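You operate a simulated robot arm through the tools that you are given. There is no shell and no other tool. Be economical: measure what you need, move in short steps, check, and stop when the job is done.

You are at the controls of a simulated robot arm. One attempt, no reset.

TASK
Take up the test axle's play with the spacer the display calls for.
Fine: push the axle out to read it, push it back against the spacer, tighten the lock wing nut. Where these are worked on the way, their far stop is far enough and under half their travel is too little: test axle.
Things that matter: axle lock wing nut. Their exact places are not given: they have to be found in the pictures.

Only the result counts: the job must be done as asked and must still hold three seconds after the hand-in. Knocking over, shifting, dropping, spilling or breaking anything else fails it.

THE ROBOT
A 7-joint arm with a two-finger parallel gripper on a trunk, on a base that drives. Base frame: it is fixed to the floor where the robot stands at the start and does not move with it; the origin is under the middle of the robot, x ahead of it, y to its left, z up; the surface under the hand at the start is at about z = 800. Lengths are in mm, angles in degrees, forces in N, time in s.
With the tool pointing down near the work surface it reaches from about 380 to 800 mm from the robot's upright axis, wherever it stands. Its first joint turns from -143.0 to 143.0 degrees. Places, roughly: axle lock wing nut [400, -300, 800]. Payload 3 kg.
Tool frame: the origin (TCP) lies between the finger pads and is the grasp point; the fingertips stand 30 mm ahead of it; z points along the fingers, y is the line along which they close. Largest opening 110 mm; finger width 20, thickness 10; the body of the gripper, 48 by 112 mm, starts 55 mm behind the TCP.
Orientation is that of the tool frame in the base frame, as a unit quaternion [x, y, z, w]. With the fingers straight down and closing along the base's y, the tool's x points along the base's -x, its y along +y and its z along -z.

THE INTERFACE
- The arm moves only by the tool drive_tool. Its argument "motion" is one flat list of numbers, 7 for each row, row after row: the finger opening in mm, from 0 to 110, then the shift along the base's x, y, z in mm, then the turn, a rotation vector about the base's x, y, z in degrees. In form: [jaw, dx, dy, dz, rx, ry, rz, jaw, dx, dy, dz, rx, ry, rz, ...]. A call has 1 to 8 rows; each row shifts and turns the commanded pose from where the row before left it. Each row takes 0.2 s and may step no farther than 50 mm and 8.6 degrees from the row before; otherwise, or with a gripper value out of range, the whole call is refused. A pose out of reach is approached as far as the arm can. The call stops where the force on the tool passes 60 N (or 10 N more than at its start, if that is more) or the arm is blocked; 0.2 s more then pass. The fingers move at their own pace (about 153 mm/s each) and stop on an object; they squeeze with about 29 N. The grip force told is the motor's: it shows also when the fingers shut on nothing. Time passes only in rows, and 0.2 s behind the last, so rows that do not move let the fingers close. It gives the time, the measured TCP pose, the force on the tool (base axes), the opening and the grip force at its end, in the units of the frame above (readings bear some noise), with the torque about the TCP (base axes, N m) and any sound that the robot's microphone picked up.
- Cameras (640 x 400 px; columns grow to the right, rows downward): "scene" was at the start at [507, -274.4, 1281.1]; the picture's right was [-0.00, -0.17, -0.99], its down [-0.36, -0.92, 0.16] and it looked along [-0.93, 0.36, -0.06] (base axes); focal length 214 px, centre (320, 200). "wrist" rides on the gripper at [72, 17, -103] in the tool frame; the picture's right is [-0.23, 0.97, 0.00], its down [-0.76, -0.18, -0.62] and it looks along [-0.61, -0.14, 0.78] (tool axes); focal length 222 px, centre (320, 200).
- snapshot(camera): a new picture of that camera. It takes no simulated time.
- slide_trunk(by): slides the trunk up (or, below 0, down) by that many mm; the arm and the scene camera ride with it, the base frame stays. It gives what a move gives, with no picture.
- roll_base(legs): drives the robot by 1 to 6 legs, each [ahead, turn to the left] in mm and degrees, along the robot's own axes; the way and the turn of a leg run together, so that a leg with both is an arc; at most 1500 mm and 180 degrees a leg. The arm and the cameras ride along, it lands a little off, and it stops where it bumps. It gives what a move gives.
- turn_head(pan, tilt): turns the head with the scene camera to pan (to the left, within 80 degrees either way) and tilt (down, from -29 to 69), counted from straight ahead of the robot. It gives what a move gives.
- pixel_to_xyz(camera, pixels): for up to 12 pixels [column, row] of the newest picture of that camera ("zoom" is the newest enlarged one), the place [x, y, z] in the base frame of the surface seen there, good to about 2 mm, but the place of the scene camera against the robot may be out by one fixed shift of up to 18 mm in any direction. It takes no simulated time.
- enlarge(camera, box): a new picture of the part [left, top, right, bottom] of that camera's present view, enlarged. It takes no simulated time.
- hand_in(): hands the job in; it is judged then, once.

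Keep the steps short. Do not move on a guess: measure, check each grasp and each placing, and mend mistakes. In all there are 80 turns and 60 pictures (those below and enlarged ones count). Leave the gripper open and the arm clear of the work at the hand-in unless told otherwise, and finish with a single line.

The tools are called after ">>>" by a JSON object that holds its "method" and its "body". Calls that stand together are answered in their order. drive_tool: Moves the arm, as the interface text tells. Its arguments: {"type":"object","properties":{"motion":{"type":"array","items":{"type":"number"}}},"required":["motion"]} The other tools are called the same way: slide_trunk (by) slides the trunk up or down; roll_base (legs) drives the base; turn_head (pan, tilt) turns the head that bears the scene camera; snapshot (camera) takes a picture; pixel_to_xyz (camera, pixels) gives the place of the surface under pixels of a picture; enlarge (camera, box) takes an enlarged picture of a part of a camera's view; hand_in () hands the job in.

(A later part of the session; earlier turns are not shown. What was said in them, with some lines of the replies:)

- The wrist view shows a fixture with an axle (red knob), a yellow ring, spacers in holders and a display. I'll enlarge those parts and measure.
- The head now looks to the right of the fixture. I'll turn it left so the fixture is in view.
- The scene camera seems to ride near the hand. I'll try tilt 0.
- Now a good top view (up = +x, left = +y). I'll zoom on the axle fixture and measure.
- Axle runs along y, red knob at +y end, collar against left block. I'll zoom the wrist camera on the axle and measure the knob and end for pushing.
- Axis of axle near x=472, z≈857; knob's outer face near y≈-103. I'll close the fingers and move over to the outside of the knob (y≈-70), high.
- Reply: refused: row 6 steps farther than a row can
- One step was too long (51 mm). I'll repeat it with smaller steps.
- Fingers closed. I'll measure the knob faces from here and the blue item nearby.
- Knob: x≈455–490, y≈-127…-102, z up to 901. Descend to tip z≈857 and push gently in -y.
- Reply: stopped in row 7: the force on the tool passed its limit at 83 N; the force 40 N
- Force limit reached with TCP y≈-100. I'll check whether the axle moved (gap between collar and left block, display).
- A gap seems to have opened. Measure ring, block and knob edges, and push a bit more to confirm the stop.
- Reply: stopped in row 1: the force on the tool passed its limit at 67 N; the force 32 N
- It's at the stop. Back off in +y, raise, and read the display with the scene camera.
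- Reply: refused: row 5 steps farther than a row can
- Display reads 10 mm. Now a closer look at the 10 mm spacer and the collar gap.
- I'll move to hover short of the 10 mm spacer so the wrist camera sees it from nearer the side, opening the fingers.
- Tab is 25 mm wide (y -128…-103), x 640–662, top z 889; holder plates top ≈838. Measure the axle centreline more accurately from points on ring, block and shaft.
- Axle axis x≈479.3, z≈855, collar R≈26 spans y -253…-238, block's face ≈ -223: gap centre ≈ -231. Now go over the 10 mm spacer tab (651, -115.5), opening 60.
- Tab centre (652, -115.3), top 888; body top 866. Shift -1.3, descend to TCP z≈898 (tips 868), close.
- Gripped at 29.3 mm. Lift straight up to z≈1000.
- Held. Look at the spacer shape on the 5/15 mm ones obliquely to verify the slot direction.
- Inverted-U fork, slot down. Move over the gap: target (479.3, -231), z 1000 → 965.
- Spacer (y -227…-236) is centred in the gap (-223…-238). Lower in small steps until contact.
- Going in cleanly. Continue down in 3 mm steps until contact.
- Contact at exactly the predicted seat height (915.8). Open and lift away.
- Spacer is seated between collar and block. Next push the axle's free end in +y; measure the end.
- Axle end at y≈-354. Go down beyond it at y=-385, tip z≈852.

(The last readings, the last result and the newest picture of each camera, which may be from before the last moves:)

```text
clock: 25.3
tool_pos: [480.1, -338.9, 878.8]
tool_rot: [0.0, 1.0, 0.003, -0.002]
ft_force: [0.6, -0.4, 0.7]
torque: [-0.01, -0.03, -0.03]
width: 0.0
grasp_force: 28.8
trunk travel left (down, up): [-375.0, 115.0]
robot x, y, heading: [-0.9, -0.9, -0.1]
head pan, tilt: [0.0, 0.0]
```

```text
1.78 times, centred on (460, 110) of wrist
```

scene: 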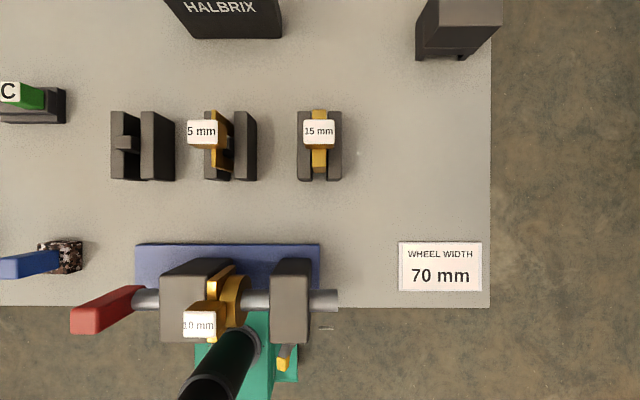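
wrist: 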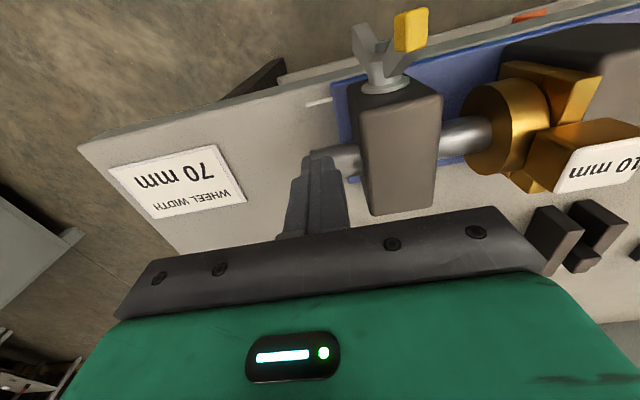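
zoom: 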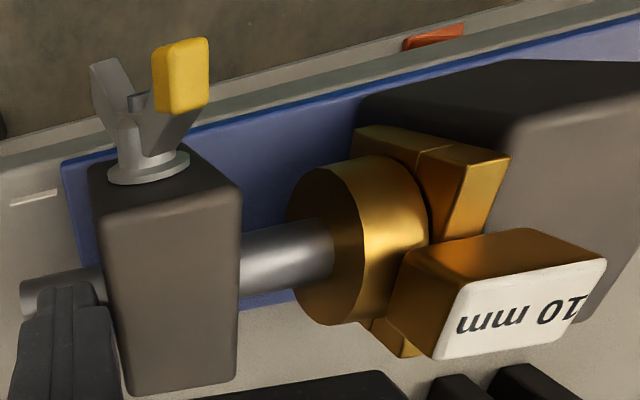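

No force, yet the finger is nearly at the block and the shaft end seems left of the finger. Measure.

>>> {"method": "pixel_to_xyz", "body": {"camera": "zoom", "pixels": [[28, 295], [50, 278], [80, 275], [28, 310], [65, 295], [85, 310], [105, 310], [60, 330], [110, 200], [440, 180], [420, 200], [500, 170]]}}

>>> {"method": "snapshot", "body": {"camera": "scene"}}

```text
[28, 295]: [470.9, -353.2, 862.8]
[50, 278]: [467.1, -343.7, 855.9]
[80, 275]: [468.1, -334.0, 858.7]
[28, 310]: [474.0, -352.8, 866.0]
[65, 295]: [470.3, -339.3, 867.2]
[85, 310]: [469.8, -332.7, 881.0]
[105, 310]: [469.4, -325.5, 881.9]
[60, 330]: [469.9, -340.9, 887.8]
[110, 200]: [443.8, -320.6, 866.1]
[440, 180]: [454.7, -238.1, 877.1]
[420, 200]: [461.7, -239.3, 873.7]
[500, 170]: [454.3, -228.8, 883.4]
```

```text
23 pictures are left
```

scene: 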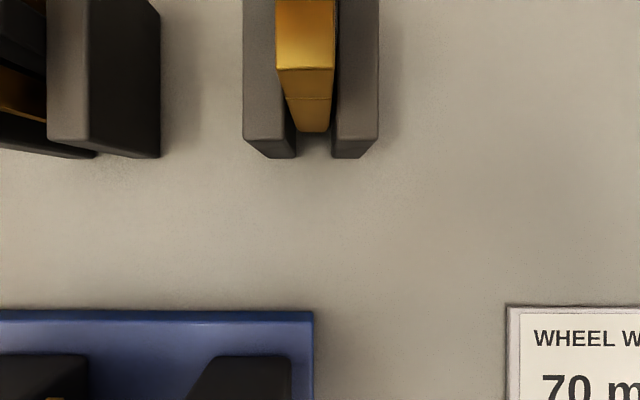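

The finger passes through the shaft stub, so it isn't solid there. I'll push on the inner (-y) face of the red knob instead. First retreat, rise, and move above the space between block and knob (y≈-155).

>>> {"method": "drive_tool", "body": {"motion": [0, 0, -30, 0, 0, 0, 0, 0, 0, -10, 40, 0, 0, 0, 0, 0, 0, 48, 0, 0, 0, 0, -2, 45, 15, 0, 0, 0, 0, -2, 45, 10, 0, 0, 0, 0, 0, 45, 0, 0, 0, 0, 0, 0, 45, 0, 0, 0, 0, 0, 0, 44, 0, 0, 0, 0]}}

>>> {"method": "snapshot", "body": {"camera": "wrist"}}

```text
clock: 27.1
tool_pos: [474.9, -156.0, 994.1]
tool_rot: [0.0, 1.0, 0.003, -0.002]
ft_force: [-0.8, -1.0, -0.4]
torque: [0.07, 0.02, 0.0]
width: 0.0
grasp_force: 29.1
trunk travel left (down, up): [-375.0, 115.0]
robot x, y, heading: [1.0, 2.1, -0.1]
head pan, tilt: [0.0, 0.0]
```

```text
22 pictures are left
```

wrist: 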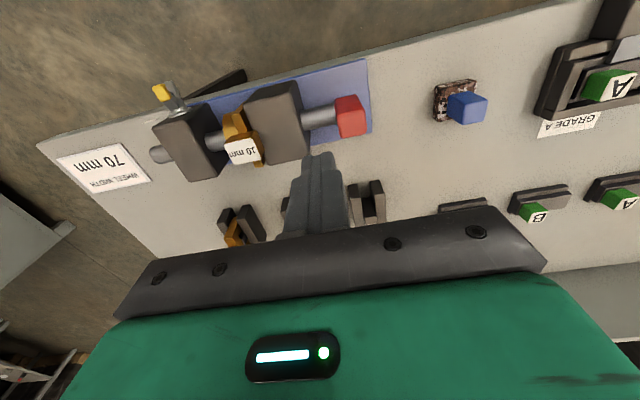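

>>> {"method": "enlarge", "body": {"camera": "wrist", "box": [220, 70, 400, 190]}}

>>> {"method": "pixel_to_xyz", "body": {"camera": "wrist", "pixels": [[339, 115], [341, 130], [352, 118], [362, 112], [346, 133], [303, 130], [306, 150], [228, 125], [240, 152]]}}

```text
3.33 times, centred on (310, 130) of wrist
```

zoom: 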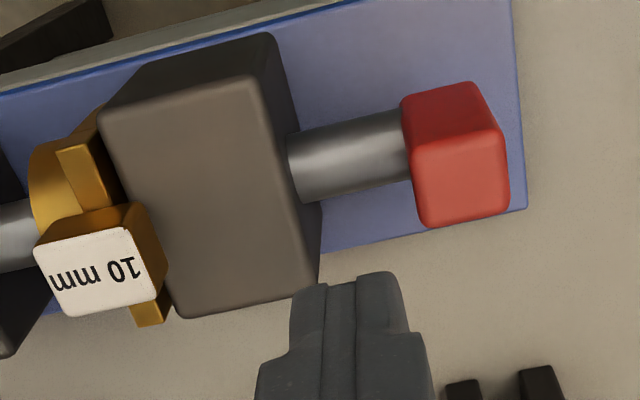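

```text
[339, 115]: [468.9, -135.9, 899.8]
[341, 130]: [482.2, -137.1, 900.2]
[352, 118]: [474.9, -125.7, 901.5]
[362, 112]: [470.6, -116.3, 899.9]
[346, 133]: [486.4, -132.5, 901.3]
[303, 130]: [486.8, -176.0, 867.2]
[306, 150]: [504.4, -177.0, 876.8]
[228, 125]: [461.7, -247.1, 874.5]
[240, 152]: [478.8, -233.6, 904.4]
```

Gap block(-176)–knob(-137). Descend to tip z≈873 at y≈-156, then push +y in 3–4 mm steps.

>>> {"method": "drive_tool", "body": {"motion": [0, 0, 0, -45, 0, 0, 0, 0, 0, 0, -35, 0, 0, 0, 0, 0, 0, -10, 0, 0, 0, 0, 0, 0, 0, 0, 0, 0, 0, 0, 5, 0, 0, 0, 0, 0, 0, 4, 0, 0, 0, 0, 0, 0, 3, 0, 0, 0, 0, 0, 0, 3, 0, 0, 0, 0]}}

>>> {"method": "enlarge", "body": {"camera": "wrist", "box": [160, 50, 400, 200]}}

```text
clock: 29.1
tool_pos: [476.1, -145.4, 903.3]
tool_rot: [0.0, 1.0, 0.003, -0.001]
ft_force: [-6.2, -26.4, -14.1]
torque: [-0.71, 0.11, 0.03]
width: 0.0
grasp_force: 28.5
trunk travel left (down, up): [-375.0, 115.0]
robot x, y, heading: [2.0, -2.1, -0.0]
head pan, tilt: [0.0, 0.0]
stopped in row 8: the force on the tool passed its limit at 62 N (the readings are from after the stop); the commanded pose is now the measured one
```

```text
2.67 times, centred on (280, 125) of wrist
```

zoom: 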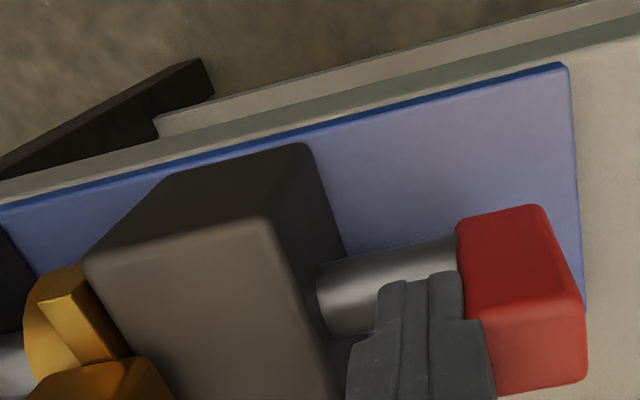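

Stopped hard at 62 N. Release (back -y), rise and inspect the collar/spacer/block stack.

>>> {"method": "drive_tool", "body": {"motion": [0, 0, -10, 0, 0, 0, 0, 0, 0, 0, 40, 0, 0, 0, 0, 0, -20, 40, 0, 0, 0, 0, 0, -30, 10, 0, 0, 0, 0, 0, -25, 0, 0, 0, 0]}}

>>> {"method": "snapshot", "body": {"camera": "scene"}}

>>> {"method": "enlarge", "body": {"camera": "wrist", "box": [240, 70, 400, 180]}}

```text
clock: 30.3
tool_pos: [476.8, -228.4, 992.9]
tool_rot: [-0.001, 1.0, 0.002, -0.001]
ft_force: [0.1, 0.7, -0.6]
torque: [-0.03, -0.03, -0.01]
width: 0.0
grasp_force: 28.9
trunk travel left (down, up): [-375.0, 115.0]
robot x, y, heading: [-0.5, -0.7, -0.3]
head pan, tilt: [0.0, 0.0]
```

```text
19 pictures are left
```

scene: 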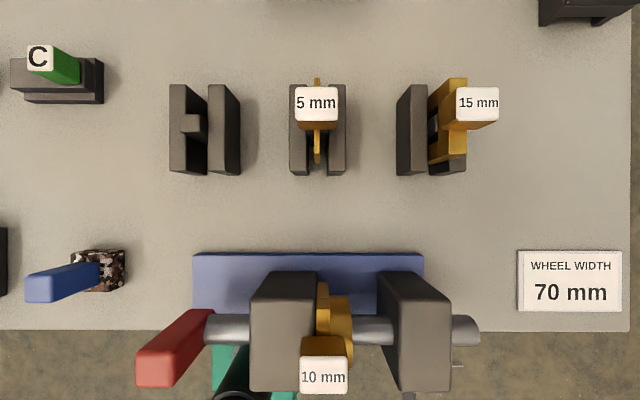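

```text
3.64 times, centred on (320, 125) of wrist
```

zoom: 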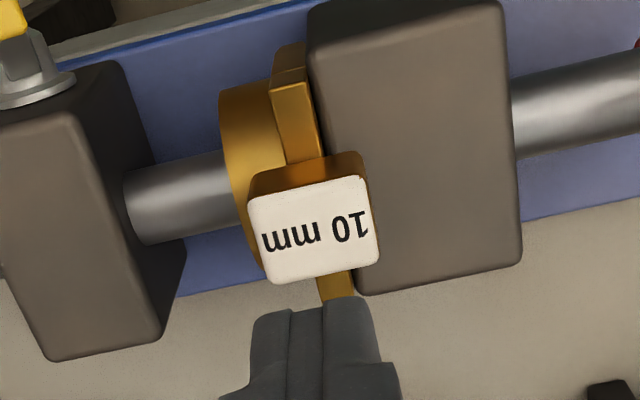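

Stack is tight. Now the wing nut at about (420–440, -307, 855), its axis along x. Move closer to view it.

>>> {"method": "drive_tool", "body": {"motion": [0, -27, 0, -10, 0, 0, 0, 0, -27, 0, -20, 0, 0, 0, 0, -27, 0, -30, 0, 0, 0, 0, 0, 0, 0, 0, 0, 0]}}

>>> {"method": "enlarge", "body": {"camera": "wrist", "box": [150, 80, 350, 220]}}

>>> {"method": "snapshot", "body": {"camera": "wrist"}}

```text
clock: 31.3
tool_pos: [395.7, -229.1, 931.3]
tool_rot: [-0.001, 1.0, 0.002, -0.001]
ft_force: [0.2, -0.4, 0.8]
torque: [-0.01, 0.01, 0.02]
width: 0.0
grasp_force: 29.1
trunk travel left (down, up): [-375.0, 115.0]
robot x, y, heading: [2.7, 1.1, -0.3]
head pan, tilt: [0.0, 0.0]
```

```text
2.86 times, centred on (250, 150) of wrist
```

zoom: 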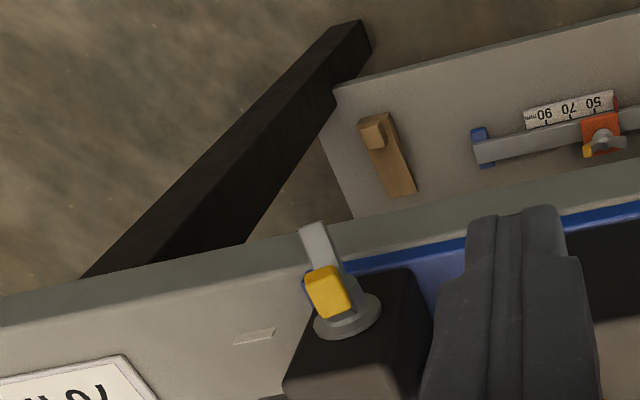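

```text
16 pictures are left
```

wrist: 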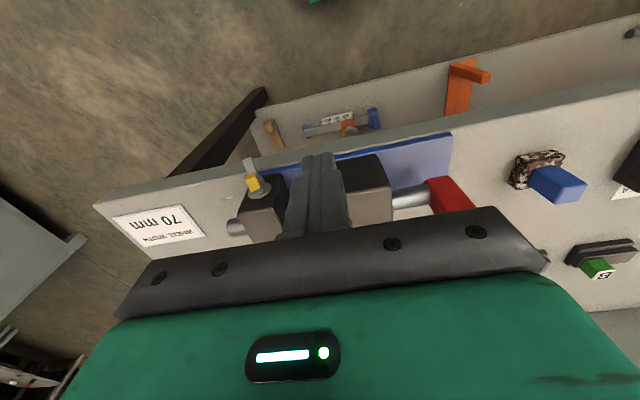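

>>> {"method": "pixel_to_xyz", "body": {"camera": "zoom", "pixels": [[325, 292], [318, 275], [345, 300], [320, 312], [312, 235], [320, 255], [345, 325], [370, 310], [365, 335], [240, 340], [270, 332], [320, 335]]}}

```text
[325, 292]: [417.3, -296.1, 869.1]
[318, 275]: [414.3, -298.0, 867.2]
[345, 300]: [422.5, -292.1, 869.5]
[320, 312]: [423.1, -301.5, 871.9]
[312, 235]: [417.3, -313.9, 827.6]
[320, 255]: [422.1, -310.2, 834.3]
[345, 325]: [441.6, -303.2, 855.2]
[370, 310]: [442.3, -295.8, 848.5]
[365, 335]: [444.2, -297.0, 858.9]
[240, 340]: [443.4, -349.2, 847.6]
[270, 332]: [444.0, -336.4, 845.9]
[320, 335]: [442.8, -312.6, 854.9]
```

Nut centre ≈ (y -305, z 848); yellow wing is 23° to the +y side of up; a white tick lies straight toward -y, so tightening (clockwise from the robot's side, about +x) likely ends there, ~113° on. First position finger at (413, -270), tip z 862.

>>> {"method": "drive_tool", "body": {"motion": [0, 9, -20, 0, 0, 0, 0, 0, 8.5, -21, -19, 0, 0, 0, 0, 0, 0, -20, 0, 0, 0, 0, 0, 0, 0, 0, 0, 0, 0, 0, -8, 0, 0, 0, 0, 0, 0, -8, 0, 0, 0, 0, 0, 0, -8, 0, 0, 0, 0]}}

>>> {"method": "enlarge", "body": {"camera": "wrist", "box": [200, 80, 400, 220]}}

```text
clock: 32.9
tool_pos: [412.6, -290.4, 894.0]
tool_rot: [0.0, 1.0, 0.003, -0.001]
ft_force: [-0.5, 4.8, 5.3]
torque: [0.11, 0.03, -0.02]
width: 0.1
grasp_force: 28.9
trunk travel left (down, up): [-375.0, 115.0]
robot x, y, heading: [-2.8, 0.1, -0.2]
head pan, tilt: [0.0, 0.0]
```

```text
2.86 times, centred on (300, 150) of wrist
```

zoom: 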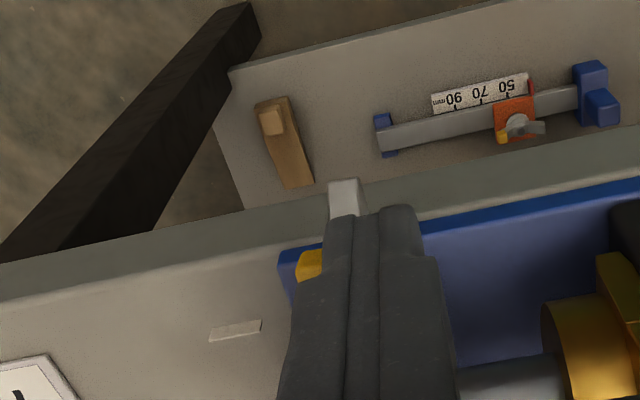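

Contact, wing turning. Continue -y.

>>> {"method": "drive_tool", "body": {"motion": [0, 0, -5, 0, 0, 0, 0, 0, 0, -5, 0, 0, 0, 0, 0, 0, -5, -1, 0, 0, 0, 0, 0, 0, 0, 0, 0, 0]}}

>>> {"method": "enlarge", "body": {"camera": "wrist", "box": [200, 80, 400, 220]}}

```text
clock: 33.9
tool_pos: [412.7, -308.5, 894.9]
tool_rot: [0.0, 1.0, 0.002, -0.001]
ft_force: [0.1, 0.4, 0.3]
torque: [-0.01, 0.04, 0.05]
width: 0.0
grasp_force: 28.8
trunk travel left (down, up): [-375.0, 115.0]
robot x, y, heading: [-3.3, -0.4, -0.1]
head pan, tilt: [0.0, 0.0]
```

```text
2.86 times, centred on (300, 150) of wrist
```

zoom: 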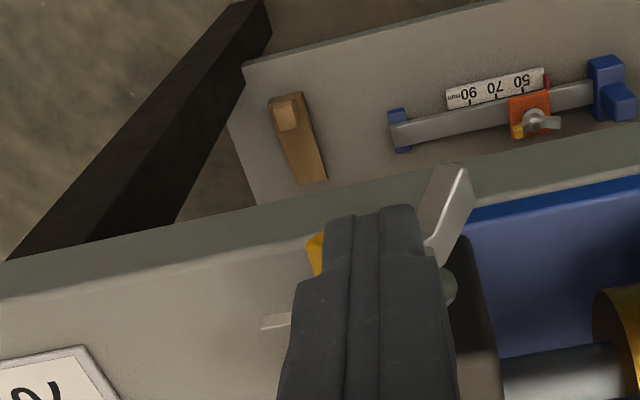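

>>> {"method": "pixel_to_xyz", "body": {"camera": "zoom", "pixels": [[314, 255], [318, 268], [320, 240], [455, 180], [460, 200], [435, 240], [272, 322]]}}

```text
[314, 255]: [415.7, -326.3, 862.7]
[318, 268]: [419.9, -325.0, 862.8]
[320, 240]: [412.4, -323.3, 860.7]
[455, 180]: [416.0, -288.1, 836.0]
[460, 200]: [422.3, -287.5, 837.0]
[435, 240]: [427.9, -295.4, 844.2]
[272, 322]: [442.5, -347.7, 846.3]
```

Yellow wing is now at ~55° toward -y. Raise, shift over it to y=-323, press down in small steps.

>>> {"method": "drive_tool", "body": {"motion": [0, 0, 0, 15, 0, 0, 0, 0, 0, -15, 0, 0, 0, 0, 0, 0, 0, -10, 0, 0, 0, 0, 0, 0, -5, 0, 0, 0, 0, 0, 0, -5, 0, 0, 0, 0, 0, 0, -4, 0, 0, 0, 0, 0, 0, -3, 0, 0, 0, 0, 0, 0, 0, 0, 0, 0]}}

>>> {"method": "enlarge", "body": {"camera": "wrist", "box": [200, 80, 400, 220]}}

```text
clock: 35.7
tool_pos: [412.4, -321.7, 879.8]
tool_rot: [0.0, 1.0, 0.003, -0.002]
ft_force: [1.6, -5.0, 5.9]
torque: [-0.23, -0.08, -0.04]
width: 0.1
grasp_force: 29.5
trunk travel left (down, up): [-375.0, 115.0]
robot x, y, heading: [-0.1, -2.2, -0.2]
head pan, tilt: [0.0, 0.0]
```

```text
2.86 times, centred on (300, 150) of wrist
```

zoom: 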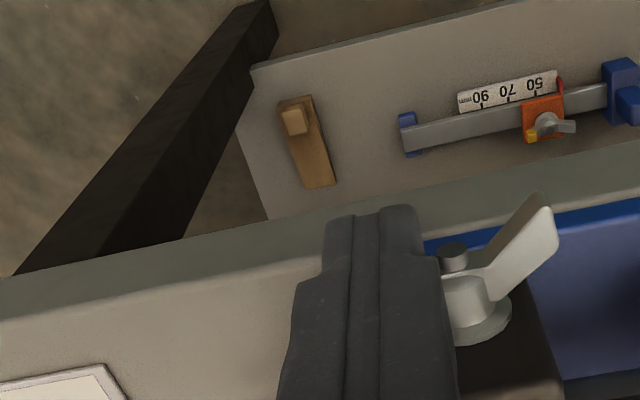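

Nearly horizontal. Press further to feel the stop.

>>> {"method": "drive_tool", "body": {"motion": [0, 0, 0, -2, 0, 0, 0, 0, 0, 0, -2, 0, 0, 0, 0, 0, 0, -2, 0, 0, 0, 0, 0, 0, 0, 0, 0, 0]}}

>>> {"method": "enlarge", "body": {"camera": "wrist", "box": [200, 80, 400, 220]}}

```text
clock: 36.4
tool_pos: [411.4, -322.0, 880.8]
tool_rot: [-0.001, 1.0, 0.0, 0.0]
ft_force: [-9.7, 13.4, 33.6]
torque: [0.52, 0.29, 0.06]
width: 0.0
grasp_force: 28.6
trunk travel left (down, up): [-375.0, 115.0]
robot x, y, heading: [0.0, -0.8, -0.0]
head pan, tilt: [0.0, 0.0]
stopped in row 3: the force on the tool passed its limit at 65 N (the readings are from after the stop); the commanded pose is now the measured one
```

```text
2.86 times, centred on (300, 150) of wrist
```

zoom: 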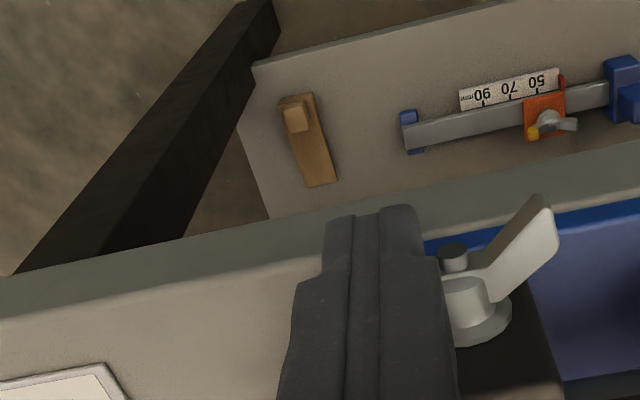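

Firm stop at 65 N. Raise and move aside to check wing angle against the tick.

>>> {"method": "drive_tool", "body": {"motion": [0, 0, 0, 30, 0, 0, 0, 0, 0, 40, 20, 0, 0, 0, 0, 0, 40, 0, 0, 0, 0, 0, 0, 0, 0, 0, 0, 0]}}

>>> {"method": "enlarge", "body": {"camera": "wrist", "box": [160, 80, 360, 220]}}

```text
clock: 37.4
tool_pos: [414.1, -241.9, 927.3]
tool_rot: [0.0, 1.0, 0.002, 0.0]
ft_force: [0.3, -0.3, 0.2]
torque: [0.0, 0.0, 0.02]
width: 0.1
grasp_force: 29.2
trunk travel left (down, up): [-375.0, 115.0]
robot x, y, heading: [-1.0, 0.8, 0.1]
head pan, tilt: [0.0, 0.0]
```

```text
2.86 times, centred on (260, 150) of wrist
```

zoom: 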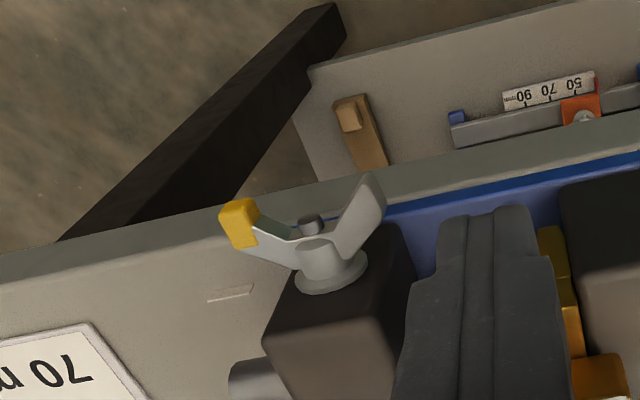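

>>> {"method": "pixel_to_xyz", "body": {"camera": "zoom", "pixels": [[240, 225], [235, 207], [245, 238], [228, 220], [262, 225], [270, 245], [370, 200], [378, 205], [350, 225], [312, 222], [325, 260], [230, 294]]}}

```text
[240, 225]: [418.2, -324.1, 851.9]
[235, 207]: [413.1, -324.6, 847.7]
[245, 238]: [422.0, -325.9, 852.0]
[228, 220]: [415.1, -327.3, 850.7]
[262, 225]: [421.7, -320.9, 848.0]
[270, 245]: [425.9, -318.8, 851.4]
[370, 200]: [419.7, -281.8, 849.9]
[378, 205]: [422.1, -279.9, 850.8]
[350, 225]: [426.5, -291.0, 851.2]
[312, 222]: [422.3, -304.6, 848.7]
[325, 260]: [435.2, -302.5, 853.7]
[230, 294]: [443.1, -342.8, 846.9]
```

Both wings lie level (z≈851), pointing at the tick – a real stop. One more press farther out on the yellow wing to be sure it's tight.

>>> {"method": "drive_tool", "body": {"motion": [0, 0, -45, 0, 0, 0, 0, 0, 0, -45, 0, 0, 0, 0, 0, 0, 0, -25, 0, 0, 0, 0, 0, 0, -15, 0, 0, 0, 0, 0, 0, -5, 0, 0, 0, 0, 0, 0, -3, 0, 0, 0, 0, 0, 0, -3, 0, 0, 0, 0, 0, 0, -2, 0, 0, 0]}}

>>> {"method": "drive_tool", "body": {"motion": [0, 0, 0, 25, 0, 0, 0, 0, 0, 40, 25, 0, 0, 0, 0, 0, 40, 30, 0, 0, 0, 60, 0, 0, 45, 0, 0, 0, 60, 0, 0, 45, 0, 0, 0, 60, 0, 0, 0, 0, 0, 0]}}

>>> {"method": "snapshot", "body": {"camera": "scene"}}

>>> {"method": "enlarge", "body": {"camera": "wrist", "box": [200, 60, 400, 200]}}

```text
clock: 39.3
tool_pos: [414.6, -332.5, 879.4]
tool_rot: [0.0, 1.0, -0.001, 0.003]
ft_force: [-8.5, 9.4, 32.5]
torque: [0.48, 0.28, 0.05]
width: 0.0
grasp_force: 29.0
trunk travel left (down, up): [-375.0, 115.0]
robot x, y, heading: [-2.5, -1.5, 0.2]
head pan, tilt: [0.0, 0.0]
stopped in row 8: the force on the tool passed its limit at 63 N (the readings are from after the stop); the commanded pose is now the measured one
```

```text
clock: 40.7
tool_pos: [416.5, -256.5, 1047.1]
tool_rot: [0.0, 1.0, 0.0, 0.002]
ft_force: [0.0, -0.5, 0.4]
torque: [0.01, -0.04, 0.01]
width: 60.1
grasp_force: 0.1
trunk travel left (down, up): [-375.0, 115.0]
robot x, y, heading: [-0.8, 2.2, 0.1]
head pan, tilt: [0.0, 0.0]
```

```text
10 pictures are left
```

scene: 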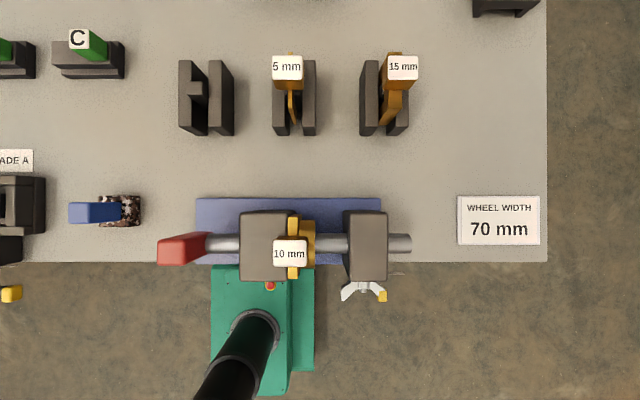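

```text
2.86 times, centred on (300, 130) of wrist
```

zoom: 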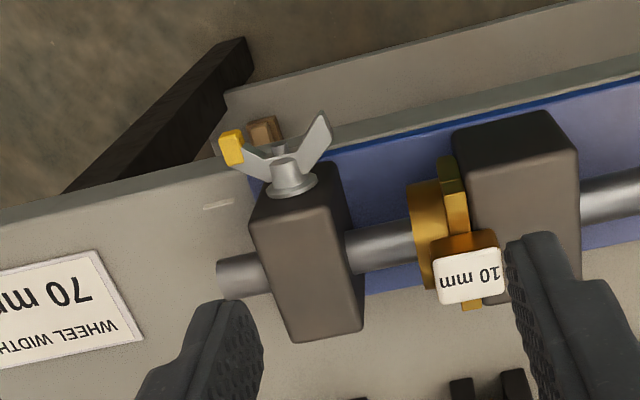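

Check with numbers that collar, spacer and block touch.

>>> {"method": "pixel_to_xyz", "body": {"camera": "zoom", "pixels": [[417, 215], [428, 215], [440, 215], [446, 215], [452, 215], [460, 215], [466, 215], [474, 205], [480, 215], [490, 215]]}}

>>> {"method": "enlarge", "body": {"camera": "scene", "box": [230, 190, 350, 290]}}

```text
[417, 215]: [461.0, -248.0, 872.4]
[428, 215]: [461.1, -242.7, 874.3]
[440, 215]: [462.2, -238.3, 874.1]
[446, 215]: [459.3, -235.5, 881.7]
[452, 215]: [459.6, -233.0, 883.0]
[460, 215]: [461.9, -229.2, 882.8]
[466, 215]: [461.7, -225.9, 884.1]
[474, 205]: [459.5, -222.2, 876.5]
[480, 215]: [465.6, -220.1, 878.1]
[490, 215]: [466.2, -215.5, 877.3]
```

```text
4.00 times, centred on (290, 240) of scene
```

zoom: 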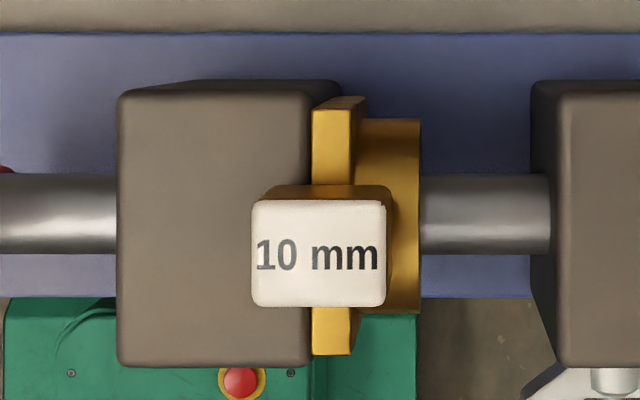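

The collar, spacer and block touch with no gap. The nut is tight, the gripper is open and the arm is clear, so I'm handing in.

>>> {"method": "hand_in", "body": {}}

```text
The job is handed in.
```

The display called for 10 mm: the 10 mm spacer is seated, the axle is pushed back against it, and the lock wing nut is tightened to its stop; the job is handed in.
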